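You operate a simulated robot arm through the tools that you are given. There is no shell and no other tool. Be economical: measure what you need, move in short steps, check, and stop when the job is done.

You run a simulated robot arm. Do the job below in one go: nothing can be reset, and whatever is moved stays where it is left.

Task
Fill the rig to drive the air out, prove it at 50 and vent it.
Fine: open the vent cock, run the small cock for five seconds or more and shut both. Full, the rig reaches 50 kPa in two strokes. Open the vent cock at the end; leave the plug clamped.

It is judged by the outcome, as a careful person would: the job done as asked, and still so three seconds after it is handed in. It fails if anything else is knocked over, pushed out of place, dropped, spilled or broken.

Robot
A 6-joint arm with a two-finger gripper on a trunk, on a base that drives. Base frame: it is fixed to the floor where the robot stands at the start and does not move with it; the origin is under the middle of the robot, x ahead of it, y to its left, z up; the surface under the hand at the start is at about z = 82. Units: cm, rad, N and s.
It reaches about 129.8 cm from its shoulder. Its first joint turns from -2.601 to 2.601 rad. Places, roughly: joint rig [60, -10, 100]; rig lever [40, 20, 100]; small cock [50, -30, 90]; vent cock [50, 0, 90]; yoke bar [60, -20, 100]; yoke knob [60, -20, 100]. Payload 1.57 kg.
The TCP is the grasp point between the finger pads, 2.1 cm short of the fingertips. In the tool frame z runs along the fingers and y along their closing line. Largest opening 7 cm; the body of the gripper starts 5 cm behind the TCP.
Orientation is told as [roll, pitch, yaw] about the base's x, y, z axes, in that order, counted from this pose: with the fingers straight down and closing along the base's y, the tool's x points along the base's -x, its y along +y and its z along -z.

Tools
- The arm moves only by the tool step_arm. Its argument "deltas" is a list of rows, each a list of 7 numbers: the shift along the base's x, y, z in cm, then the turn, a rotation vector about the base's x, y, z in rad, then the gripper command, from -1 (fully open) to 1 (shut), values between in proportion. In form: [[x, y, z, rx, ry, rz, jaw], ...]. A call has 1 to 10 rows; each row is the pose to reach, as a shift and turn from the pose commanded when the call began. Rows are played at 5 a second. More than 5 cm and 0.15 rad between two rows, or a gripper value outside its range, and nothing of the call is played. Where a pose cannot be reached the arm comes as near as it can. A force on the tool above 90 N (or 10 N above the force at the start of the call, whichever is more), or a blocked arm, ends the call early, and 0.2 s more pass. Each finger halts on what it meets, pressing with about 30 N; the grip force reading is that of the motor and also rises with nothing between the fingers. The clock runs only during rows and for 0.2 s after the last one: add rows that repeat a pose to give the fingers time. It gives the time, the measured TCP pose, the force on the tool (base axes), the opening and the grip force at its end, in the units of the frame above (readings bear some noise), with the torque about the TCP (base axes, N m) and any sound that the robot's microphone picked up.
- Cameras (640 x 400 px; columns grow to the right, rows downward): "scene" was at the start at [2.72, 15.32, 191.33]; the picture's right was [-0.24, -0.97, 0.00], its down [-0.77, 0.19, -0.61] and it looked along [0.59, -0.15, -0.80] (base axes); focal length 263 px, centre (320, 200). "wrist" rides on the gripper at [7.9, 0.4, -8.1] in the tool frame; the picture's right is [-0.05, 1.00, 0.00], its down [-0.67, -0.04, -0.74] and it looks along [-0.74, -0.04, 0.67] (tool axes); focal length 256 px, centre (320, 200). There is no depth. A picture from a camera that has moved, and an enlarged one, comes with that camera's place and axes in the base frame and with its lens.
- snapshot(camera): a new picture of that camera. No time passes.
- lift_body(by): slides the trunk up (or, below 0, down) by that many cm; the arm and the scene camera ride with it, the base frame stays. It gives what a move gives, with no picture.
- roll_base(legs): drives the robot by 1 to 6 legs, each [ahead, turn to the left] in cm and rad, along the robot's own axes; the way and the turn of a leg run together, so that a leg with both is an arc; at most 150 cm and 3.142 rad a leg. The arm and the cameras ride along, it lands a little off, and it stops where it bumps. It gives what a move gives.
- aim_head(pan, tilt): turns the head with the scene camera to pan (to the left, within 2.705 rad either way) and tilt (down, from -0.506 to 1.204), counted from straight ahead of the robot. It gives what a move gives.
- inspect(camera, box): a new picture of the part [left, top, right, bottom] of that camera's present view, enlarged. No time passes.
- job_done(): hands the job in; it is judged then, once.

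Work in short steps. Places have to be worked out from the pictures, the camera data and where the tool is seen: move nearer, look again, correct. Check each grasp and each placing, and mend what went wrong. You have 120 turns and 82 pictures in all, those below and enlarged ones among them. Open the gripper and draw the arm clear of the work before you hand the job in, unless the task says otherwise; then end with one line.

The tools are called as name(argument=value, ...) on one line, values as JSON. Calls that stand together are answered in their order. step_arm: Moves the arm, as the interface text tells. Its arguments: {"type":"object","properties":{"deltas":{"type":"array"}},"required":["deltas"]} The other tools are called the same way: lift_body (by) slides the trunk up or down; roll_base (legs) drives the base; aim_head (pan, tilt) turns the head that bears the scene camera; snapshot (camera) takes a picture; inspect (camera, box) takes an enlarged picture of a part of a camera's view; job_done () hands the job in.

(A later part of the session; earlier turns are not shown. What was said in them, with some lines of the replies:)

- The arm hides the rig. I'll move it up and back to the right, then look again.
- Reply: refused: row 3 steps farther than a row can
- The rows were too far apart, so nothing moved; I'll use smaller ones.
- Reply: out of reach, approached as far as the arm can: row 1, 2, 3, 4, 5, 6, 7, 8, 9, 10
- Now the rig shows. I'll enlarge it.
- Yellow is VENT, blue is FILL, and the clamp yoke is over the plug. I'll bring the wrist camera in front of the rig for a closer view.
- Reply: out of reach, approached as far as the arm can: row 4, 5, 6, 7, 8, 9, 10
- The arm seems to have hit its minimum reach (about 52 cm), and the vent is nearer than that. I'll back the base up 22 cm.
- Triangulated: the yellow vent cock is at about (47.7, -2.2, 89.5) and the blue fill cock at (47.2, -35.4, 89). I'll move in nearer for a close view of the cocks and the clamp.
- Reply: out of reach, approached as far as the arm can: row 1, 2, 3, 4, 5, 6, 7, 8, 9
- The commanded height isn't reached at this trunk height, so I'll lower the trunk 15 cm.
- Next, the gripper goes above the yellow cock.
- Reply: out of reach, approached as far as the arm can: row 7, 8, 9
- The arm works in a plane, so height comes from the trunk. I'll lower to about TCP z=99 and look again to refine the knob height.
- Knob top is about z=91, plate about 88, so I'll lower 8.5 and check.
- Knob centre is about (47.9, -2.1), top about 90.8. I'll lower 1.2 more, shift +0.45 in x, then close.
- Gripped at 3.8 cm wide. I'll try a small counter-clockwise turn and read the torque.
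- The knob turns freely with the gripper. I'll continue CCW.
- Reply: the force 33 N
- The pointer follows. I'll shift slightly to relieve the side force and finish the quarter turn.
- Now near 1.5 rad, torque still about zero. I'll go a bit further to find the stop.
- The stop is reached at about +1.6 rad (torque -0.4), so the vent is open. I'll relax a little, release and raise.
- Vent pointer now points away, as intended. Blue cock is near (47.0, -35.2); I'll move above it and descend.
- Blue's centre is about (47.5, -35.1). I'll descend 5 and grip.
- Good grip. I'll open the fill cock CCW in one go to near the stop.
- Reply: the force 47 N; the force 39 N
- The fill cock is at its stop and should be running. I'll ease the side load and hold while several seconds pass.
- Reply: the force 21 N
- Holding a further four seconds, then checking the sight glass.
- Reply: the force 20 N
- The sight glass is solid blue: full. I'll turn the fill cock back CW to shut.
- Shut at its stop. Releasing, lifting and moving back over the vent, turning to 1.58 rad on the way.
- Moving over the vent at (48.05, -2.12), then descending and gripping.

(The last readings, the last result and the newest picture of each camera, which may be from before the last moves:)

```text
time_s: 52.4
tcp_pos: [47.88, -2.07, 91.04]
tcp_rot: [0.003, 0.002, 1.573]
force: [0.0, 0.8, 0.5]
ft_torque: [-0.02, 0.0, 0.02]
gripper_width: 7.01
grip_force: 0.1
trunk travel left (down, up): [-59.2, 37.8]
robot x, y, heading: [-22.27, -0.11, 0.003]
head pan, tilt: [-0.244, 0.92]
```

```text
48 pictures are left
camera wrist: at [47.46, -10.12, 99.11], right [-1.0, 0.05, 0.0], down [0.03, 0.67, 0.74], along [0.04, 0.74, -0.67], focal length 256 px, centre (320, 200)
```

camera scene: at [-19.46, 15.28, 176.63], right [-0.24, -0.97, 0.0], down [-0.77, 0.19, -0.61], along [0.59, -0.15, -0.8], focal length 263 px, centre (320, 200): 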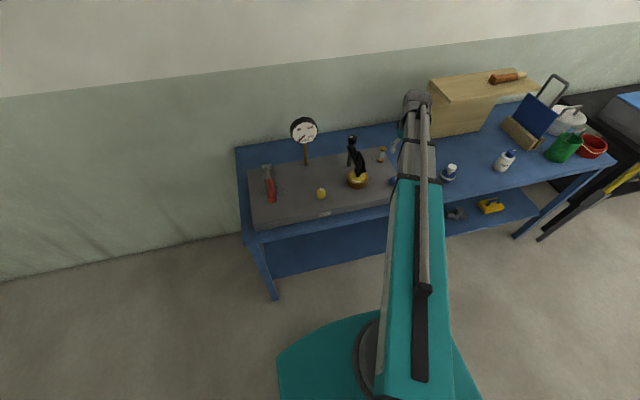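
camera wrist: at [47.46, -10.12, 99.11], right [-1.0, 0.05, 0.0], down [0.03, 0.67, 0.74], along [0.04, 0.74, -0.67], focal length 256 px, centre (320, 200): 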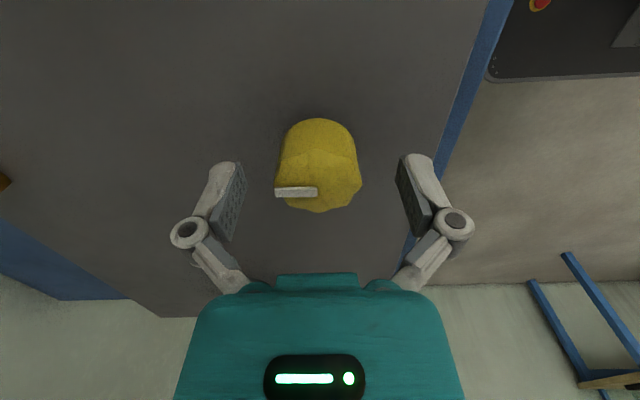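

Well centred. I'll grip and turn CW to the shut stop.

step_arm(deltas=[[0.1, 0, 0, 0, 0, 0, 1], [0.1, 0, 0, 0, 0, 0, 1], [0.1, 0, 0, 0, 0, 0, 1], [0.1, 0, 0, 0, 0, 0, 1], [0.1, 0, 0, 0, 0, 0, 1]])

step_arm(deltas=[[0, 0, 0, 0, 0, -0.14, 1], [0, 0, 0, 0, 0, -0.28, 1], [0, 0, 0, 0, 0, -0.42, 1], [0, 0, 0, 0, 0, -0.56, 1], [0, 0, 0, 0, 0, -0.7, 1], [0, 0, 0, 0, 0, -0.84, 1]])

step_arm(deltas=[[0, 0, 0, 0, 0, -0.14, 1], [0, 0, 0, 0, 0, -0.28, 1], [0, 0, 0, 0, 0, -0.42, 1], [0, 0, 0, 0, 0, -0.56, 1], [0, 0, 0, 0, 0, -0.7, 1], [0, 0, 0, 0, 0, -0.77, 1], [0, 0, 0, 0, 0, -0.77, 1]])

snapshot(camera="wrist")

```text
time_s: 53.6
tcp_pos: [48.04, -2.25, 91.08]
tcp_rot: [0.0, 0.001, 1.572]
force: [1.6, 0.5, 6.4]
ft_torque: [0.01, -0.02, 0.02]
gripper_width: 3.77
grip_force: 32.1
trunk travel left (down, up): [-59.2, 37.8]
robot x, y, heading: [-22.28, -0.07, 0.001]
head pan, tilt: [-0.244, 0.92]
```

```text
time_s: 55.0
tcp_pos: [47.97, -2.03, 90.99]
tcp_rot: [0.003, 0.002, 0.732]
force: [-6.5, 2.1, -2.7]
ft_torque: [0.18, -0.48, -0.01]
gripper_width: 3.79
grip_force: 32.6
trunk travel left (down, up): [-59.2, 37.8]
robot x, y, heading: [-21.92, 0.07, 0.004]
head pan, tilt: [-0.244, 0.92]
```

```text
time_s: 56.6
tcp_pos: [47.93, -2.08, 91.1]
tcp_rot: [0.001, 0.004, -0.036]
force: [-3.3, 17.3, -1.4]
ft_torque: [0.48, 0.56, 0.33]
gripper_width: 3.81
grip_force: 32.3
trunk travel left (down, up): [-59.2, 37.8]
robot x, y, heading: [-21.81, -0.34, 0.003]
head pan, tilt: [-0.244, 0.92]
```

```text
47 pictures are left
camera wrist: at [40.05, -1.35, 99.12], right [0.09, 1.0, 0.0], down [0.67, -0.06, 0.74], along [0.74, -0.07, -0.67], focal length 256 px, centre (320, 200)
```

wrist: 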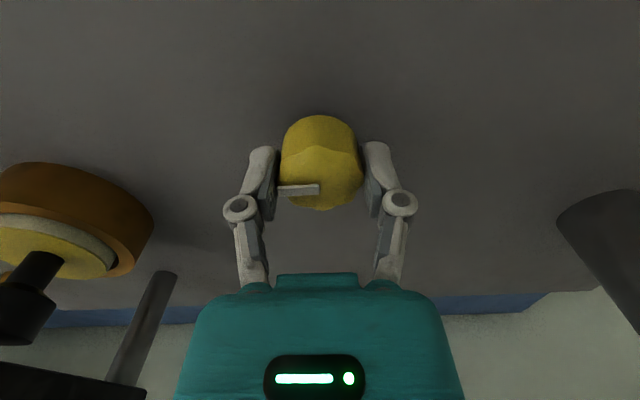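

Vent shut at its stop. I'll release, lift, and look at the lever from above and from the scene camera.

step_arm(deltas=[[0, 0, 0, 0, 0, 0.04, 1], [0, 0, 0, 0, 0, 0.04, -1], [0, 0, 0, 0, 0, 0.04, -1], [0, 0, 0, 0, 0, 0.04, -1], [0, 0, 0, 0, 0, 0.04, -1]])

lift_body(by=24)

step_arm(deltas=[[-4, 2, 0, 0, 0, 0, -1], [-8, 4, 0, 0, 0, 0, -1], [-11, 6, 0, 0, 0, 0, -1], [-14, 9, 0, 0, 0, 0, -1], [-16, 12, 0, 0, 0, 0, -1], [-17, 15, 0, 0, 0, 0, -1]])

snapshot(camera="wrist")

inspect(camera="scene", box=[220, 100, 420, 225])

```text
time_s: 57.8
tcp_pos: [47.87, -2.18, 91.04]
tcp_rot: [0.0, 0.002, 0.003]
force: [0.2, 0.0, 0.1]
ft_torque: [0.03, -0.01, 0.02]
gripper_width: 6.98
grip_force: 0.2
trunk travel left (down, up): [-59.2, 37.8]
robot x, y, heading: [-22.21, -0.09, 0.002]
head pan, tilt: [-0.244, 0.92]
```

```text
time_s: 60.3
tcp_pos: [47.98, -2.19, 114.99]
tcp_rot: [-0.001, 0.002, 0.005]
force: [0.0, -0.2, -0.6]
ft_torque: [0.0, -0.01, 0.01]
gripper_width: 7.0
grip_force: 0.1
trunk travel left (down, up): [-83.2, 13.8]
robot x, y, heading: [-22.17, 0.31, 0.0]
head pan, tilt: [-0.244, 0.92]
```

```text
time_s: 61.7
tcp_pos: [31.02, 12.87, 114.99]
tcp_rot: [0.002, 0.001, 0.004]
force: [0.2, 0.2, 0.1]
ft_torque: [-0.02, -0.01, 0.02]
gripper_width: 7.0
grip_force: 0.2
trunk travel left (down, up): [-83.2, 13.8]
robot x, y, heading: [-22.19, 0.18, 0.001]
head pan, tilt: [-0.244, 0.92]
```

```text
46 pictures are left
camera wrist: at [22.95, 13.17, 123.1], right [0.05, 1.0, 0.0], down [0.67, -0.03, 0.74], along [0.74, -0.04, -0.67], focal length 256 px, centre (320, 200)
```

wrist: 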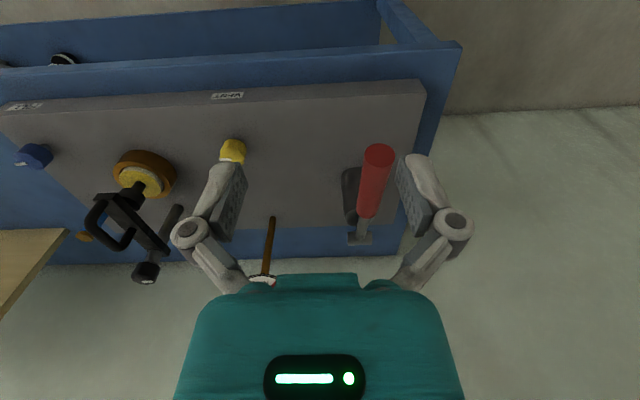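

```text
3.20 times, centred on (320, 162) of scene
camera zoom: at [-19.49, 15.36, 180.63], right [-0.24, -0.97, 0.0], down [-0.77, 0.19, -0.61], along [0.59, -0.15, -0.8], focal length 841 px, centre (320, 320)
```

zoom: 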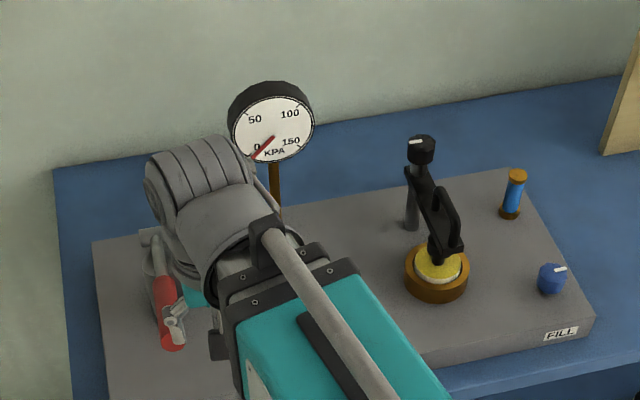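

The handle end is near (38.8, 18.0, 102.5), the handle about 3 cm thick. I'll cradle it from above with the fingers set at a 2 cm gap: move over it, then lower partway.

step_arm(deltas=[[3, 2, 0, 0, 0, 0, 0.43], [6, 4, 0, 0, 0, 0, 0.43], [9, 5, 0, 0, 0, 0, 0.43], [10.5, 5.2, 0, 0, 0, 0, 0.43], [10.5, 5.2, 0, 0, 0, 0, 0.43]])

lift_body(by=-6)

snapshot(camera="wrist")

```text
time_s: 62.9
tcp_pos: [41.34, 18.1, 115.09]
tcp_rot: [0.001, 0.002, 0.003]
force: [-0.5, 0.2, 0.3]
ft_torque: [-0.01, 0.0, 0.05]
gripper_width: 1.99
grip_force: 0.0
trunk travel left (down, up): [-83.2, 13.8]
robot x, y, heading: [-22.43, 0.14, 0.002]
head pan, tilt: [-0.244, 0.92]
```

```text
time_s: 63.9
tcp_pos: [41.27, 17.99, 109.0]
tcp_rot: [-0.001, 0.002, 0.002]
force: [-0.4, -0.8, 0.3]
ft_torque: [-0.02, 0.03, -0.03]
gripper_width: 1.97
grip_force: 0.1
trunk travel left (down, up): [-77.2, 19.8]
robot x, y, heading: [-22.12, 0.14, 0.0]
head pan, tilt: [-0.244, 0.92]
```

```text
44 pictures are left
camera wrist: at [33.3, 18.35, 117.11], right [0.05, 1.0, 0.0], down [0.67, -0.03, 0.74], along [0.74, -0.04, -0.67], focal length 256 px, centre (320, 200)
```

wrist: 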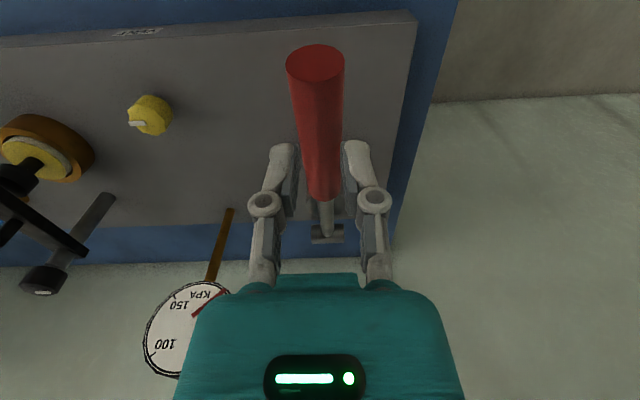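

The handle is centred at about y=17.75, its top near z=104.8. I'll nudge y -0.25 and lower 2.5.

step_arm(deltas=[[0, -0.25, 0, 0, 0, 0, 0.43]])

lift_body(by=-2.5)

snapshot(camera="wrist")

```text
time_s: 64.3
tcp_pos: [41.33, 17.75, 108.96]
tcp_rot: [0.001, 0.003, 0.003]
force: [-0.1, 0.3, -1.4]
ft_torque: [-0.01, -0.02, 0.01]
gripper_width: 1.97
grip_force: 0.1
trunk travel left (down, up): [-77.2, 19.8]
robot x, y, heading: [-22.13, -0.31, 0.001]
head pan, tilt: [-0.244, 0.92]
```

```text
time_s: 65.0
tcp_pos: [41.23, 17.85, 106.6]
tcp_rot: [0.0, 0.001, 0.003]
force: [0.1, 0.4, -0.5]
ft_torque: [-0.01, -0.03, 0.0]
gripper_width: 1.99
grip_force: 0.1
trunk travel left (down, up): [-74.7, 22.3]
robot x, y, heading: [-22.07, 0.05, -0.001]
head pan, tilt: [-0.244, 0.92]
```

```text
43 pictures are left
camera wrist: at [33.34, 18.13, 114.59], right [0.05, 1.0, 0.0], down [0.67, -0.03, 0.74], along [0.74, -0.04, -0.67], focal length 256 px, centre (320, 200)
```

wrist: 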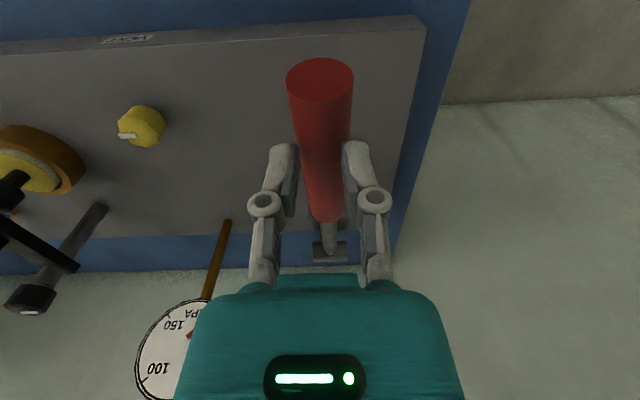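

No contact yet, and the alignment is good. Lowering 2 more.

lift_body(by=-2)

lift_body(by=-1.5)

snapshot(camera="wrist")

```text
time_s: 65.7
tcp_pos: [41.37, 17.85, 104.51]
tcp_rot: [0.0, 0.0, 0.002]
force: [0.0, 0.8, 0.8]
ft_torque: [0.05, 0.01, -0.01]
gripper_width: 2.08
grip_force: 0.2
trunk travel left (down, up): [-72.7, 24.3]
robot x, y, heading: [-22.17, 0.39, 0.002]
head pan, tilt: [-0.244, 0.92]
```

```text
time_s: 66.3
tcp_pos: [41.32, 17.79, 103.12]
tcp_rot: [0.001, 0.002, 0.002]
force: [-0.5, 1.1, 1.7]
ft_torque: [0.05, 0.0, 0.01]
gripper_width: 2.1
grip_force: 0.9
trunk travel left (down, up): [-71.2, 25.8]
robot x, y, heading: [-22.29, -0.08, 0.003]
head pan, tilt: [-0.244, 0.92]
```

```text
42 pictures are left
camera wrist: at [33.33, 18.15, 111.1], right [0.05, 1.0, 0.0], down [0.67, -0.03, 0.74], along [0.74, -0.04, -0.67], focal length 256 px, centre (320, 200)
```

wrist: 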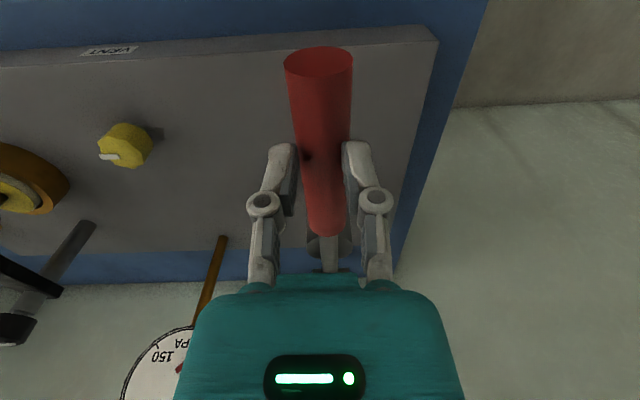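

Contact made and the lever follows with little force. I'll keep pressing down in steps.

lift_body(by=-3)

lift_body(by=-3)

snapshot(camera="wrist")

inspect(camera="scene", box=[220, 60, 420, 185])

```text
time_s: 67.1
tcp_pos: [41.21, 17.86, 100.0]
tcp_rot: [0.001, 0.003, 0.004]
force: [-0.9, 2.3, 1.7]
ft_torque: [0.07, 0.04, 0.07]
gripper_width: 2.18
grip_force: 1.6
trunk travel left (down, up): [-68.2, 28.8]
robot x, y, heading: [-21.97, -0.12, 0.001]
head pan, tilt: [-0.244, 0.92]
```

```text
time_s: 67.8
tcp_pos: [41.13, 17.92, 97.0]
tcp_rot: [0.002, 0.002, 0.005]
force: [-3.5, 8.8, 1.6]
ft_torque: [0.15, 0.16, 0.15]
gripper_width: 2.65
grip_force: 4.9
trunk travel left (down, up): [-65.2, 31.8]
robot x, y, heading: [-22.02, -0.39, 0.0]
head pan, tilt: [-0.244, 0.92]
```

```text
41 pictures are left
camera wrist: at [33.26, 18.23, 105.1], right [0.05, 1.0, 0.0], down [0.67, -0.03, 0.74], along [0.74, -0.04, -0.67], focal length 256 px, centre (320, 200)
```

wrist: 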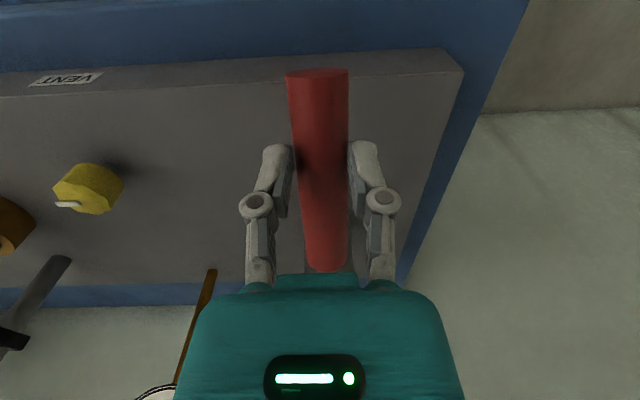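

```text
3.20 times, centred on (320, 122) of scene
camera zoom: at [-19.53, 15.43, 162.61], right [-0.24, -0.97, 0.0], down [-0.77, 0.19, -0.61], along [0.59, -0.15, -0.79], focal length 841 px, centre (320, 448)
```

zoom: 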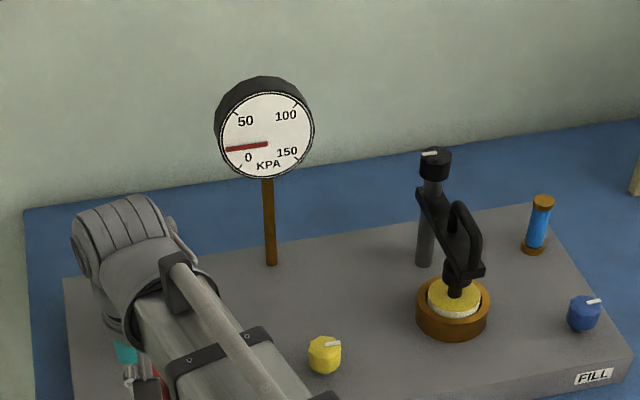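

The gauge has risen to about 25 kPa, so roughly one stroke. I'll press another 1.5 to see whether the lever is at its lower stop.

lift_body(by=-1.5)

snapshot(camera="wrist")

inspect(camera="scene", box=[270, 70, 350, 120])

```text
time_s: 68.5
tcp_pos: [41.35, 17.92, 95.55]
tcp_rot: [0.0, 0.001, 0.003]
force: [0.5, 12.8, 2.6]
ft_torque: [0.19, 0.11, -0.02]
gripper_width: 2.86
grip_force: 6.1
trunk travel left (down, up): [-63.7, 33.3]
robot x, y, heading: [-22.18, -0.01, 0.009]
head pan, tilt: [-0.244, 0.92]
```

```text
39 pictures are left
camera wrist: at [33.34, 18.25, 103.58], right [0.05, 1.0, 0.0], down [0.67, -0.03, 0.74], along [0.74, -0.04, -0.67], focal length 256 px, centre (320, 200)
```

wrist: 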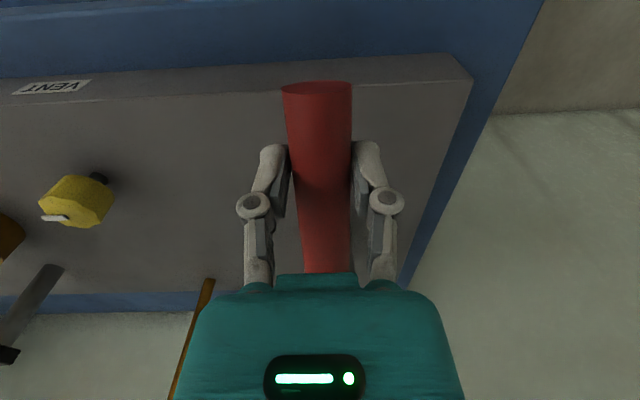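

```text
8.00 times, centred on (310, 95) of scene
camera zoom: at [-19.49, 15.46, 161.1], right [-0.24, -0.97, 0.0], down [-0.77, 0.19, -0.61], along [0.59, -0.15, -0.8], focal length 2102 px, centre (400, 1040)
```

zoom: 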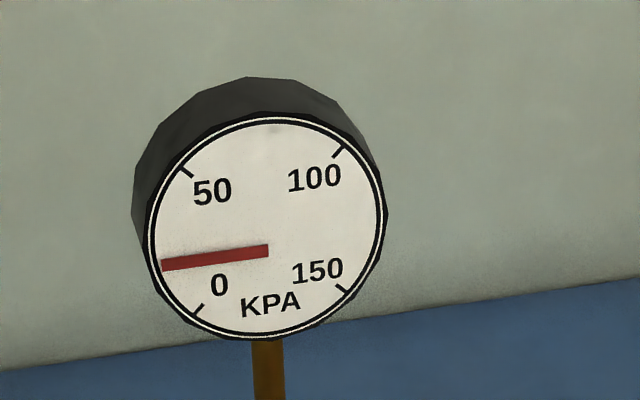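

The gauge is at about 22 kPa and the fingertips now reach the handle's middle. I'll open slightly, lower 1.5 and grip the handle so I can drive both strokes.

step_arm(deltas=[[0, 0, 0, 0, 0, 0, 0.0], [0, 0, 0, 0, 0, 0, 0.0]])

snapshot(camera="wrist")

inspect(camera="scene", box=[270, 70, 350, 120])

```text
time_s: 69.0
tcp_pos: [41.21, 17.85, 95.54]
tcp_rot: [0.0, 0.001, 0.004]
force: [0.0, -0.6, 1.8]
ft_torque: [0.07, 0.0, 0.02]
gripper_width: 3.49
grip_force: 0.0
trunk travel left (down, up): [-63.7, 33.3]
robot x, y, heading: [-22.31, 0.14, -0.002]
head pan, tilt: [-0.244, 0.92]
```

```text
37 pictures are left
camera wrist: at [33.31, 18.1, 103.61], right [0.05, 1.0, 0.0], down [0.67, -0.03, 0.74], along [0.74, -0.04, -0.67], focal length 256 px, centre (320, 200)
```

wrist: 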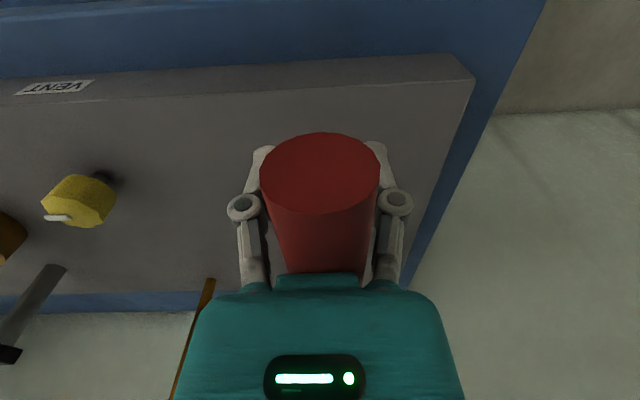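

```text
8.00 times, centred on (310, 95) of scene
camera zoom: at [-19.5, 15.31, 161.13], right [-0.24, -0.97, 0.0], down [-0.77, 0.19, -0.61], along [0.59, -0.15, -0.8], focal length 2102 px, centre (400, 1040)
```

zoom: 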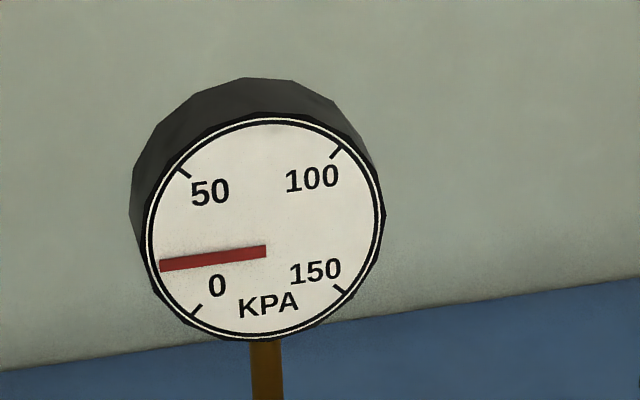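

The lever springs back by itself and the pressure holds at about 24–25 kPa after one stroke. I'll raise to clear the handle, reset the 2 cm gap, and check before stroke two.

lift_body(by=12)

step_arm(deltas=[[0, -0.05, 0, 0, 0, 0, 0.5], [0, -0.05, 0, 0, 0, 0, 0.5], [0, -0.05, 0, 0, 0, 0, 0.5]])

snapshot(camera="wrist")

inspect(camera="scene", box=[220, 80, 420, 205])

```text
time_s: 70.5
tcp_pos: [41.37, 17.83, 107.58]
tcp_rot: [0.0, 0.002, 0.004]
force: [1.0, 0.4, 0.3]
ft_torque: [-0.03, 0.01, -0.01]
gripper_width: 3.5
grip_force: 0.0
trunk travel left (down, up): [-75.7, 21.3]
robot x, y, heading: [-22.14, -0.07, -0.004]
head pan, tilt: [-0.244, 0.92]
```

```text
time_s: 71.3
tcp_pos: [41.35, 17.72, 107.57]
tcp_rot: [0.0, 0.003, 0.006]
force: [-0.4, -0.4, -0.1]
ft_torque: [-0.01, 0.01, 0.0]
gripper_width: 1.76
grip_force: 0.0
trunk travel left (down, up): [-75.7, 21.3]
robot x, y, heading: [-22.14, 0.08, -0.005]
head pan, tilt: [-0.244, 0.92]
```

```text
35 pictures are left
camera wrist: at [33.36, 18.08, 115.6], right [0.05, 1.0, 0.0], down [0.67, -0.03, 0.74], along [0.74, -0.04, -0.67], focal length 256 px, centre (320, 200)
```

wrist: 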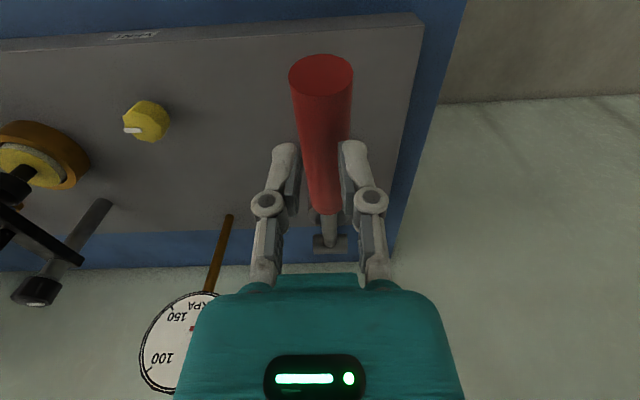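

```text
3.20 times, centred on (320, 142) of scene
camera zoom: at [-19.47, 15.33, 173.13], right [-0.24, -0.97, 0.0], down [-0.77, 0.19, -0.61], along [0.59, -0.15, -0.8], focal length 841 px, centre (320, 384)
```

zoom: 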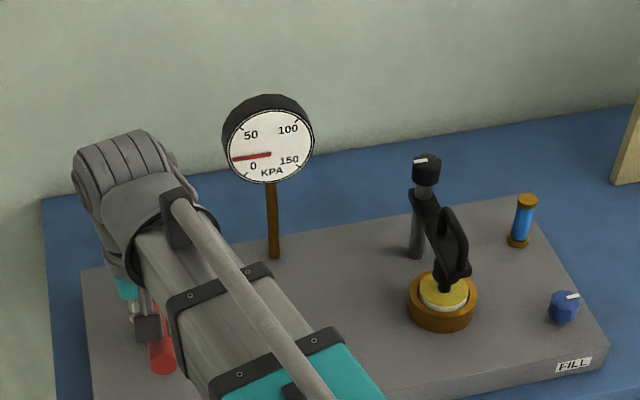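

The lever is back up and the pressure holds. Second stroke: lower 11 in two goes, as before.

lift_body(by=-7)

lift_body(by=-4)

inspect(camera="scene", box=[270, 70, 350, 120])

snapshot(camera="wrist")

```text
time_s: 72.4
tcp_pos: [41.34, 17.65, 100.53]
tcp_rot: [0.001, 0.002, 0.005]
force: [0.4, 1.8, 1.3]
ft_torque: [0.02, 0.05, 0.08]
gripper_width: 1.88
grip_force: 0.9
trunk travel left (down, up): [-68.7, 28.3]
robot x, y, heading: [-21.93, 0.17, 0.002]
head pan, tilt: [-0.244, 0.92]
```

```text
time_s: 73.3
tcp_pos: [41.2, 17.93, 96.5]
tcp_rot: [0.002, 0.001, 0.006]
force: [-2.1, 14.5, 1.4]
ft_torque: [0.41, 0.2, 0.12]
gripper_width: 2.77
grip_force: 21.4
trunk travel left (down, up): [-64.7, 32.3]
robot x, y, heading: [-22.3, -0.43, 0.006]
head pan, tilt: [-0.244, 0.92]
```

```text
8.00 times, centred on (310, 95) of scene
camera zoom: at [-19.55, 15.51, 162.07], right [-0.24, -0.97, 0.0], down [-0.77, 0.19, -0.61], along [0.59, -0.15, -0.79], focal length 2102 px, centre (400, 1040)
```

zoom: 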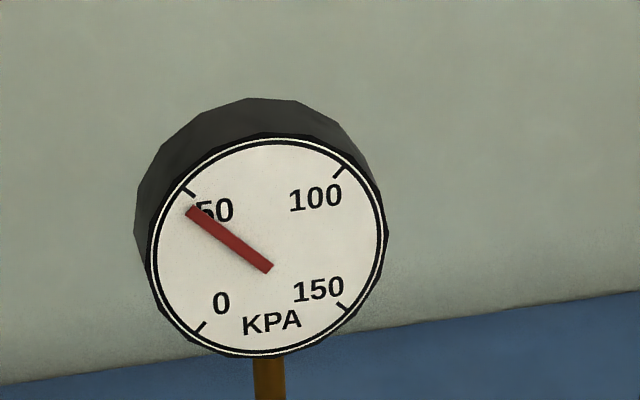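

```text
32 pictures are left
camera wrist: at [33.3, 18.28, 104.57], right [0.05, 1.0, 0.0], down [0.67, -0.03, 0.74], along [0.74, -0.03, -0.67], focal length 256 px, centre (320, 200)
```

wrist: 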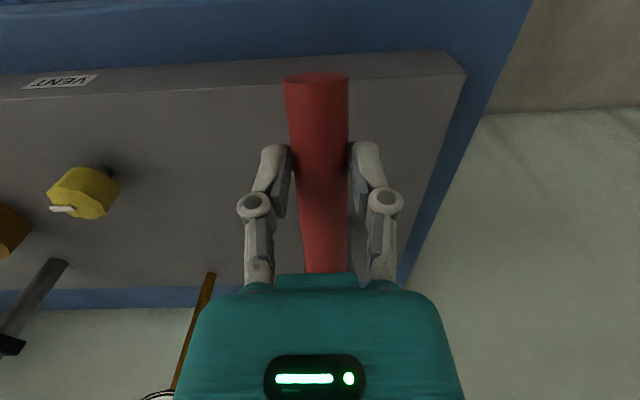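

The gauge reads 50 kPa. I'll release the lever, raise clear and confirm the reading holds.

step_arm(deltas=[[0, 0, 0, 0, 0, 0, 0.0], [0, 0, 0, 0, 0, 0, 0.0]])

lift_body(by=17)

step_arm(deltas=[[0, -2, 0, 0, 0, 0, -1], [0, -5, 0, 0, 0, 0, -1], [0, -8, 0, 0, 0, 0, -1], [1, -11, 0, 0, 0, 0, -1], [3, -14, 0, 0, 0, 0, -1], [5, -17, 0, 0, 0, 0, -1], [6.7, -20, 0, 0, 0, 0, -1], [6.7, -20, 0, 0, 0, 0, -1]])

snapshot(camera="scene")

snapshot(camera="wrist")

```text
time_s: 73.9
tcp_pos: [41.45, 17.84, 96.49]
tcp_rot: [-0.001, 0.002, 0.004]
force: [-0.3, -0.3, 1.7]
ft_torque: [0.07, 0.02, 0.02]
gripper_width: 3.52
grip_force: 0.0
trunk travel left (down, up): [-64.7, 32.3]
robot x, y, heading: [-21.83, 0.17, -0.003]
head pan, tilt: [-0.244, 0.92]
```

```text
time_s: 75.8
tcp_pos: [41.38, 17.8, 113.66]
tcp_rot: [-0.001, 0.004, 0.003]
force: [-0.5, -0.9, 0.7]
ft_torque: [-0.02, 0.0, 0.03]
gripper_width: 3.48
grip_force: 0.1
trunk travel left (down, up): [-81.7, 15.3]
robot x, y, heading: [-21.89, -0.08, -0.0]
head pan, tilt: [-0.244, 0.92]
```

```text
time_s: 77.6
tcp_pos: [48.26, -2.11, 113.39]
tcp_rot: [0.0, 0.002, 0.003]
force: [0.1, -0.1, 0.0]
ft_torque: [-0.03, 0.01, -0.01]
gripper_width: 7.0
grip_force: 0.1
trunk travel left (down, up): [-81.7, 15.3]
robot x, y, heading: [-22.26, -0.35, 0.005]
head pan, tilt: [-0.244, 0.92]
```

```text
31 pictures are left
camera scene: at [-19.48, 15.31, 179.13], right [-0.24, -0.97, 0.0], down [-0.77, 0.19, -0.61], along [0.59, -0.15, -0.8], focal length 263 px, centre (320, 200)
```

scene: 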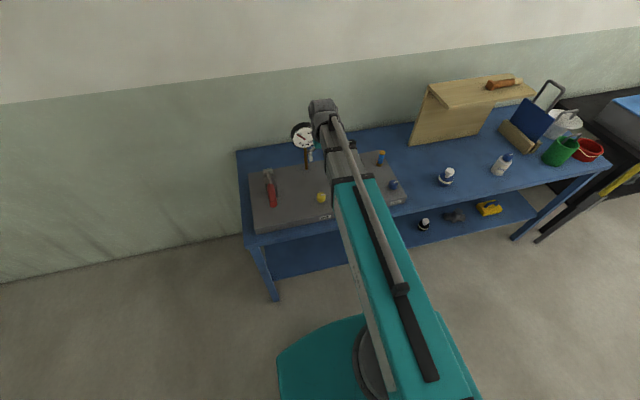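

```text
30 pictures are left
camera wrist: at [40.23, -1.87, 121.6], right [0.05, 1.0, 0.0], down [0.67, -0.03, 0.74], along [0.74, -0.04, -0.67], focal length 256 px, centre (320, 200)
```

wrist: 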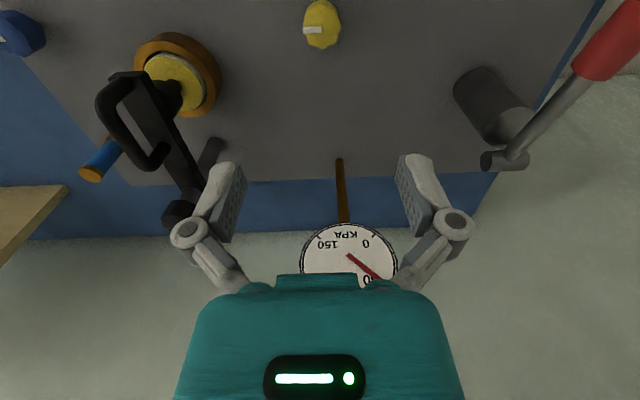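

The pressure is still there. I'll take an exact gauge reading before venting.

inspect(camera="scene", box=[265, 112, 345, 162])

lift_body(by=-22.4)

snapshot(camera="wrist")

```text
8.00 times, centred on (305, 137) of scene
camera zoom: at [-19.48, 15.31, 179.13], right [-0.24, -0.97, 0.0], down [-0.77, 0.19, -0.61], along [0.59, -0.15, -0.8], focal length 2102 px, centre (440, 704)
```

zoom: 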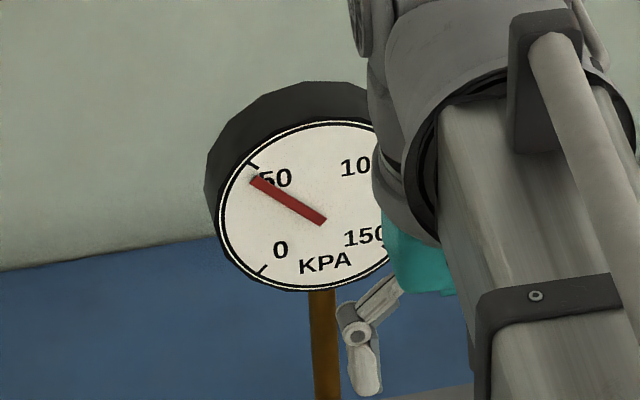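

```text
time_s: 80.0
tcp_pos: [48.11, -2.15, 91.13]
tcp_rot: [0.0, 0.001, 0.004]
force: [-0.4, 0.2, 0.0]
ft_torque: [-0.02, -0.01, -0.03]
gripper_width: 6.99
grip_force: 0.0
trunk travel left (down, up): [-59.3, 37.7]
robot x, y, heading: [-22.19, 0.14, 0.001]
head pan, tilt: [-0.244, 0.92]
```

```text
28 pictures are left
camera wrist: at [40.23, -1.83, 99.21], right [0.05, 1.0, 0.0], down [0.67, -0.03, 0.74], along [0.74, -0.04, -0.67], focal length 256 px, centre (320, 200)
```

wrist: 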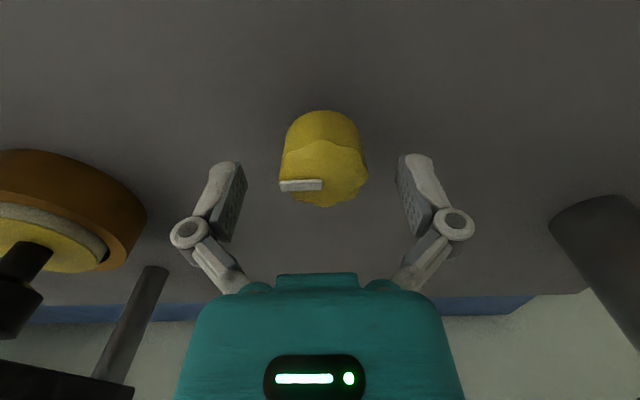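

The rig held 50 for several seconds with no fall. Now I'll grip the vent and turn it CCW to open.

step_arm(deltas=[[-0.1, 0.05, 0, 0, 0, 0, 1], [-0.1, 0.05, 0, 0, 0, 0, 1], [-0.1, 0.05, 0, 0, 0, 0, 1], [-0.1, 0.05, 0, 0, 0, 0, 1], [-0.1, 0.05, 0, 0, 0, 0, 1]])

inspect(camera="scene", box=[265, 60, 345, 110])

step_arm(deltas=[[0, -0.03, 0, 0, 0, 0.14, 1], [0, -0.05, 0, 0, 0, 0.28, 1], [0, -0.05, 0, 0, 0, 0.42, 1], [0, -0.05, 0, 0, 0, 0.56, 1], [0, -0.05, 0, 0, 0, 0.7, 1], [0, -0.05, 0, 0, 0, 0.8, 1]])

step_arm(deltas=[[0, 0, 0, 0, 0, 0.14, 1], [0, 0, 0, 0, 0, 0.28, 1], [0, 0, 0, 0, 0, 0.42, 1], [0, 0, 0, 0, 0, 0.56, 1], [0, 0, 0, 0, 0, 0.7, 1], [0, 0, 0, 0, 0, 0.82, 1], [0, 0, 0, 0, 0, 0.82, 1]])

snapshot(camera="wrist")

```text
time_s: 81.2
tcp_pos: [48.1, -1.98, 91.19]
tcp_rot: [0.002, 0.002, 0.002]
force: [1.1, 10.5, 4.7]
ft_torque: [0.56, -0.07, -0.01]
gripper_width: 3.77
grip_force: 31.7
trunk travel left (down, up): [-59.3, 37.7]
robot x, y, heading: [-22.19, -0.23, 0.005]
head pan, tilt: [-0.244, 0.92]
```

```text
8.00 times, centred on (305, 85) of scene
camera zoom: at [-19.51, 15.44, 156.72], right [-0.24, -0.97, 0.0], down [-0.77, 0.19, -0.61], along [0.59, -0.15, -0.79], focal length 2102 px, centre (440, 1120)
```

zoom: 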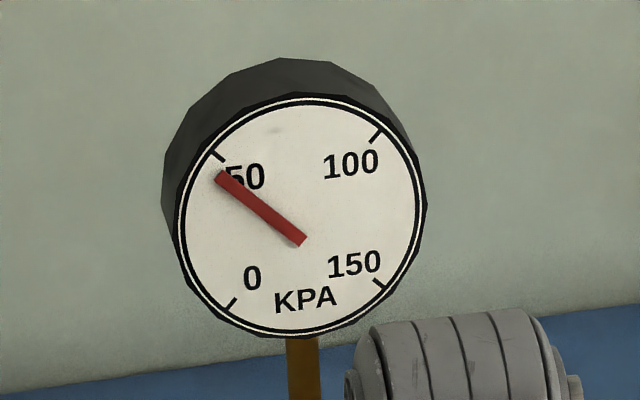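

```text
time_s: 82.5
tcp_pos: [48.07, -1.97, 91.14]
tcp_rot: [0.002, 0.003, 0.807]
force: [0.0, 21.8, 2.8]
ft_torque: [0.27, -0.02, -0.03]
gripper_width: 3.79
grip_force: 31.5
trunk travel left (down, up): [-59.3, 37.7]
robot x, y, heading: [-22.06, -0.25, 0.001]
head pan, tilt: [-0.244, 0.92]
```

```text
time_s: 84.2
tcp_pos: [48.07, -2.09, 91.26]
tcp_rot: [0.003, 0.005, 1.624]
force: [-14.4, 11.8, -10.3]
ft_torque: [0.49, 0.38, -0.22]
gripper_width: 3.79
grip_force: 31.6
trunk travel left (down, up): [-59.3, 37.7]
robot x, y, heading: [-21.95, 0.22, 0.003]
head pan, tilt: [-0.244, 0.92]
```

```text
26 pictures are left
camera wrist: at [48.0, -10.08, 99.23], right [-1.0, 0.0, 0.0], down [0.0, 0.67, 0.74], along [0.0, 0.74, -0.67], focal length 256 px, centre (320, 200)
```

wrist: 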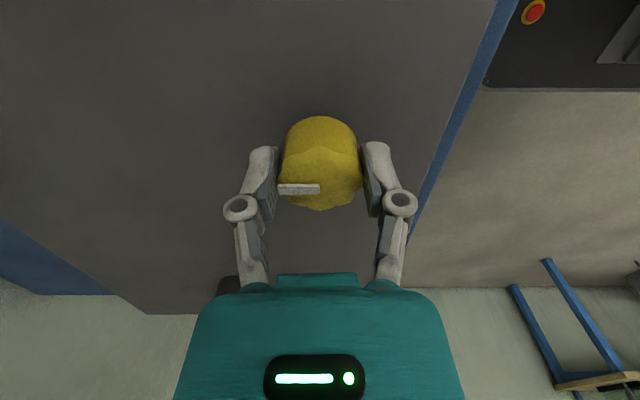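

Vent is open at its stop. I'll release, rise and back the arm clear, then make the final check.

step_arm(deltas=[[0, 0, 0, 0, 0, -0.04, 1], [0, 0, 0, 0, 0, -0.04, -1], [0, 0, 0, 0, 0, -0.04, -1], [0, 0, 0, 0, 0, -0.04, -1], [0, 0, 0, 0, 0, -0.04, -1]])

lift_body(by=24)

roll_base(legs=[[-20, 0]])

inspect(camera="scene", box=[225, 60, 425, 185])

snapshot(camera="scene")

```text
time_s: 85.3
tcp_pos: [48.12, -2.21, 91.11]
tcp_rot: [0.002, 0.001, 1.583]
force: [-0.3, -0.3, -0.2]
ft_torque: [-0.03, -0.01, -0.02]
gripper_width: 7.01
grip_force: 0.0
trunk travel left (down, up): [-59.3, 37.7]
robot x, y, heading: [-22.44, 0.28, -0.001]
head pan, tilt: [-0.244, 0.92]
```

```text
time_s: 87.8
tcp_pos: [48.06, -2.15, 115.2]
tcp_rot: [0.003, 0.001, 1.585]
force: [0.1, -0.4, 0.1]
ft_torque: [-0.01, 0.0, -0.02]
gripper_width: 6.99
grip_force: 0.1
trunk travel left (down, up): [-83.3, 13.7]
robot x, y, heading: [-22.18, 0.32, 0.002]
head pan, tilt: [-0.244, 0.92]
```

```text
time_s: 89.7
tcp_pos: [28.27, -2.64, 114.97]
tcp_rot: [0.0, 0.001, 1.577]
force: [0.7, 0.1, 0.9]
ft_torque: [0.0, 0.02, 0.0]
gripper_width: 6.99
grip_force: 0.1
trunk travel left (down, up): [-83.3, 13.7]
robot x, y, heading: [-42.34, -0.37, -0.001]
head pan, tilt: [-0.244, 0.92]
```

```text
3.20 times, centred on (325, 122) of scene
camera zoom: at [-39.4, 15.3, 180.73], right [-0.24, -0.97, 0.0], down [-0.77, 0.19, -0.61], along [0.59, -0.15, -0.79], focal length 841 px, centre (304, 448)
```

zoom: 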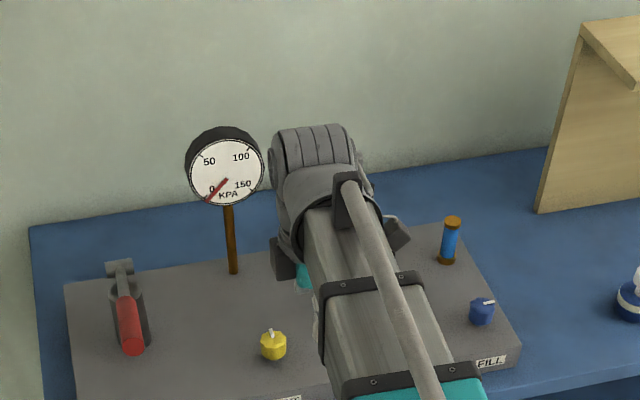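

```text
24 pictures are left
camera scene: at [-39.4, 15.3, 180.73], right [-0.24, -0.97, 0.0], down [-0.77, 0.19, -0.61], along [0.59, -0.15, -0.79], focal length 263 px, centre (320, 200)
```

scene: 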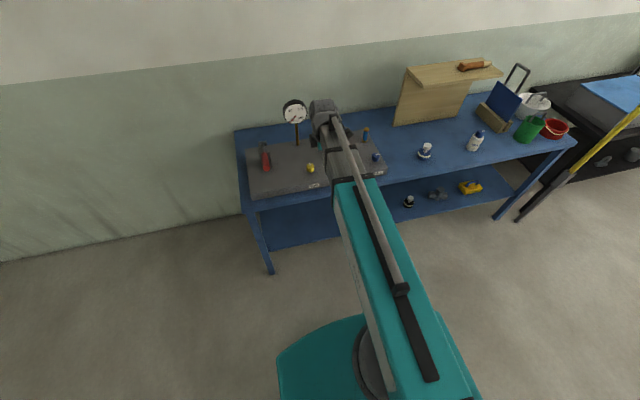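

The gauge is back at 0, the vent is open, the fill cock is shut, and the clamp hasn't been touched. The arm is clear, so I'm handing in.

job_done()

```text
The job is handed in.
```

The rig was filled until the sight glass was solid blue, pumped to 50 kPa in two strokes, where it held for about 8 seconds, then vented to 0; the vent cock is open, the small cock shut and the plug still clamped.
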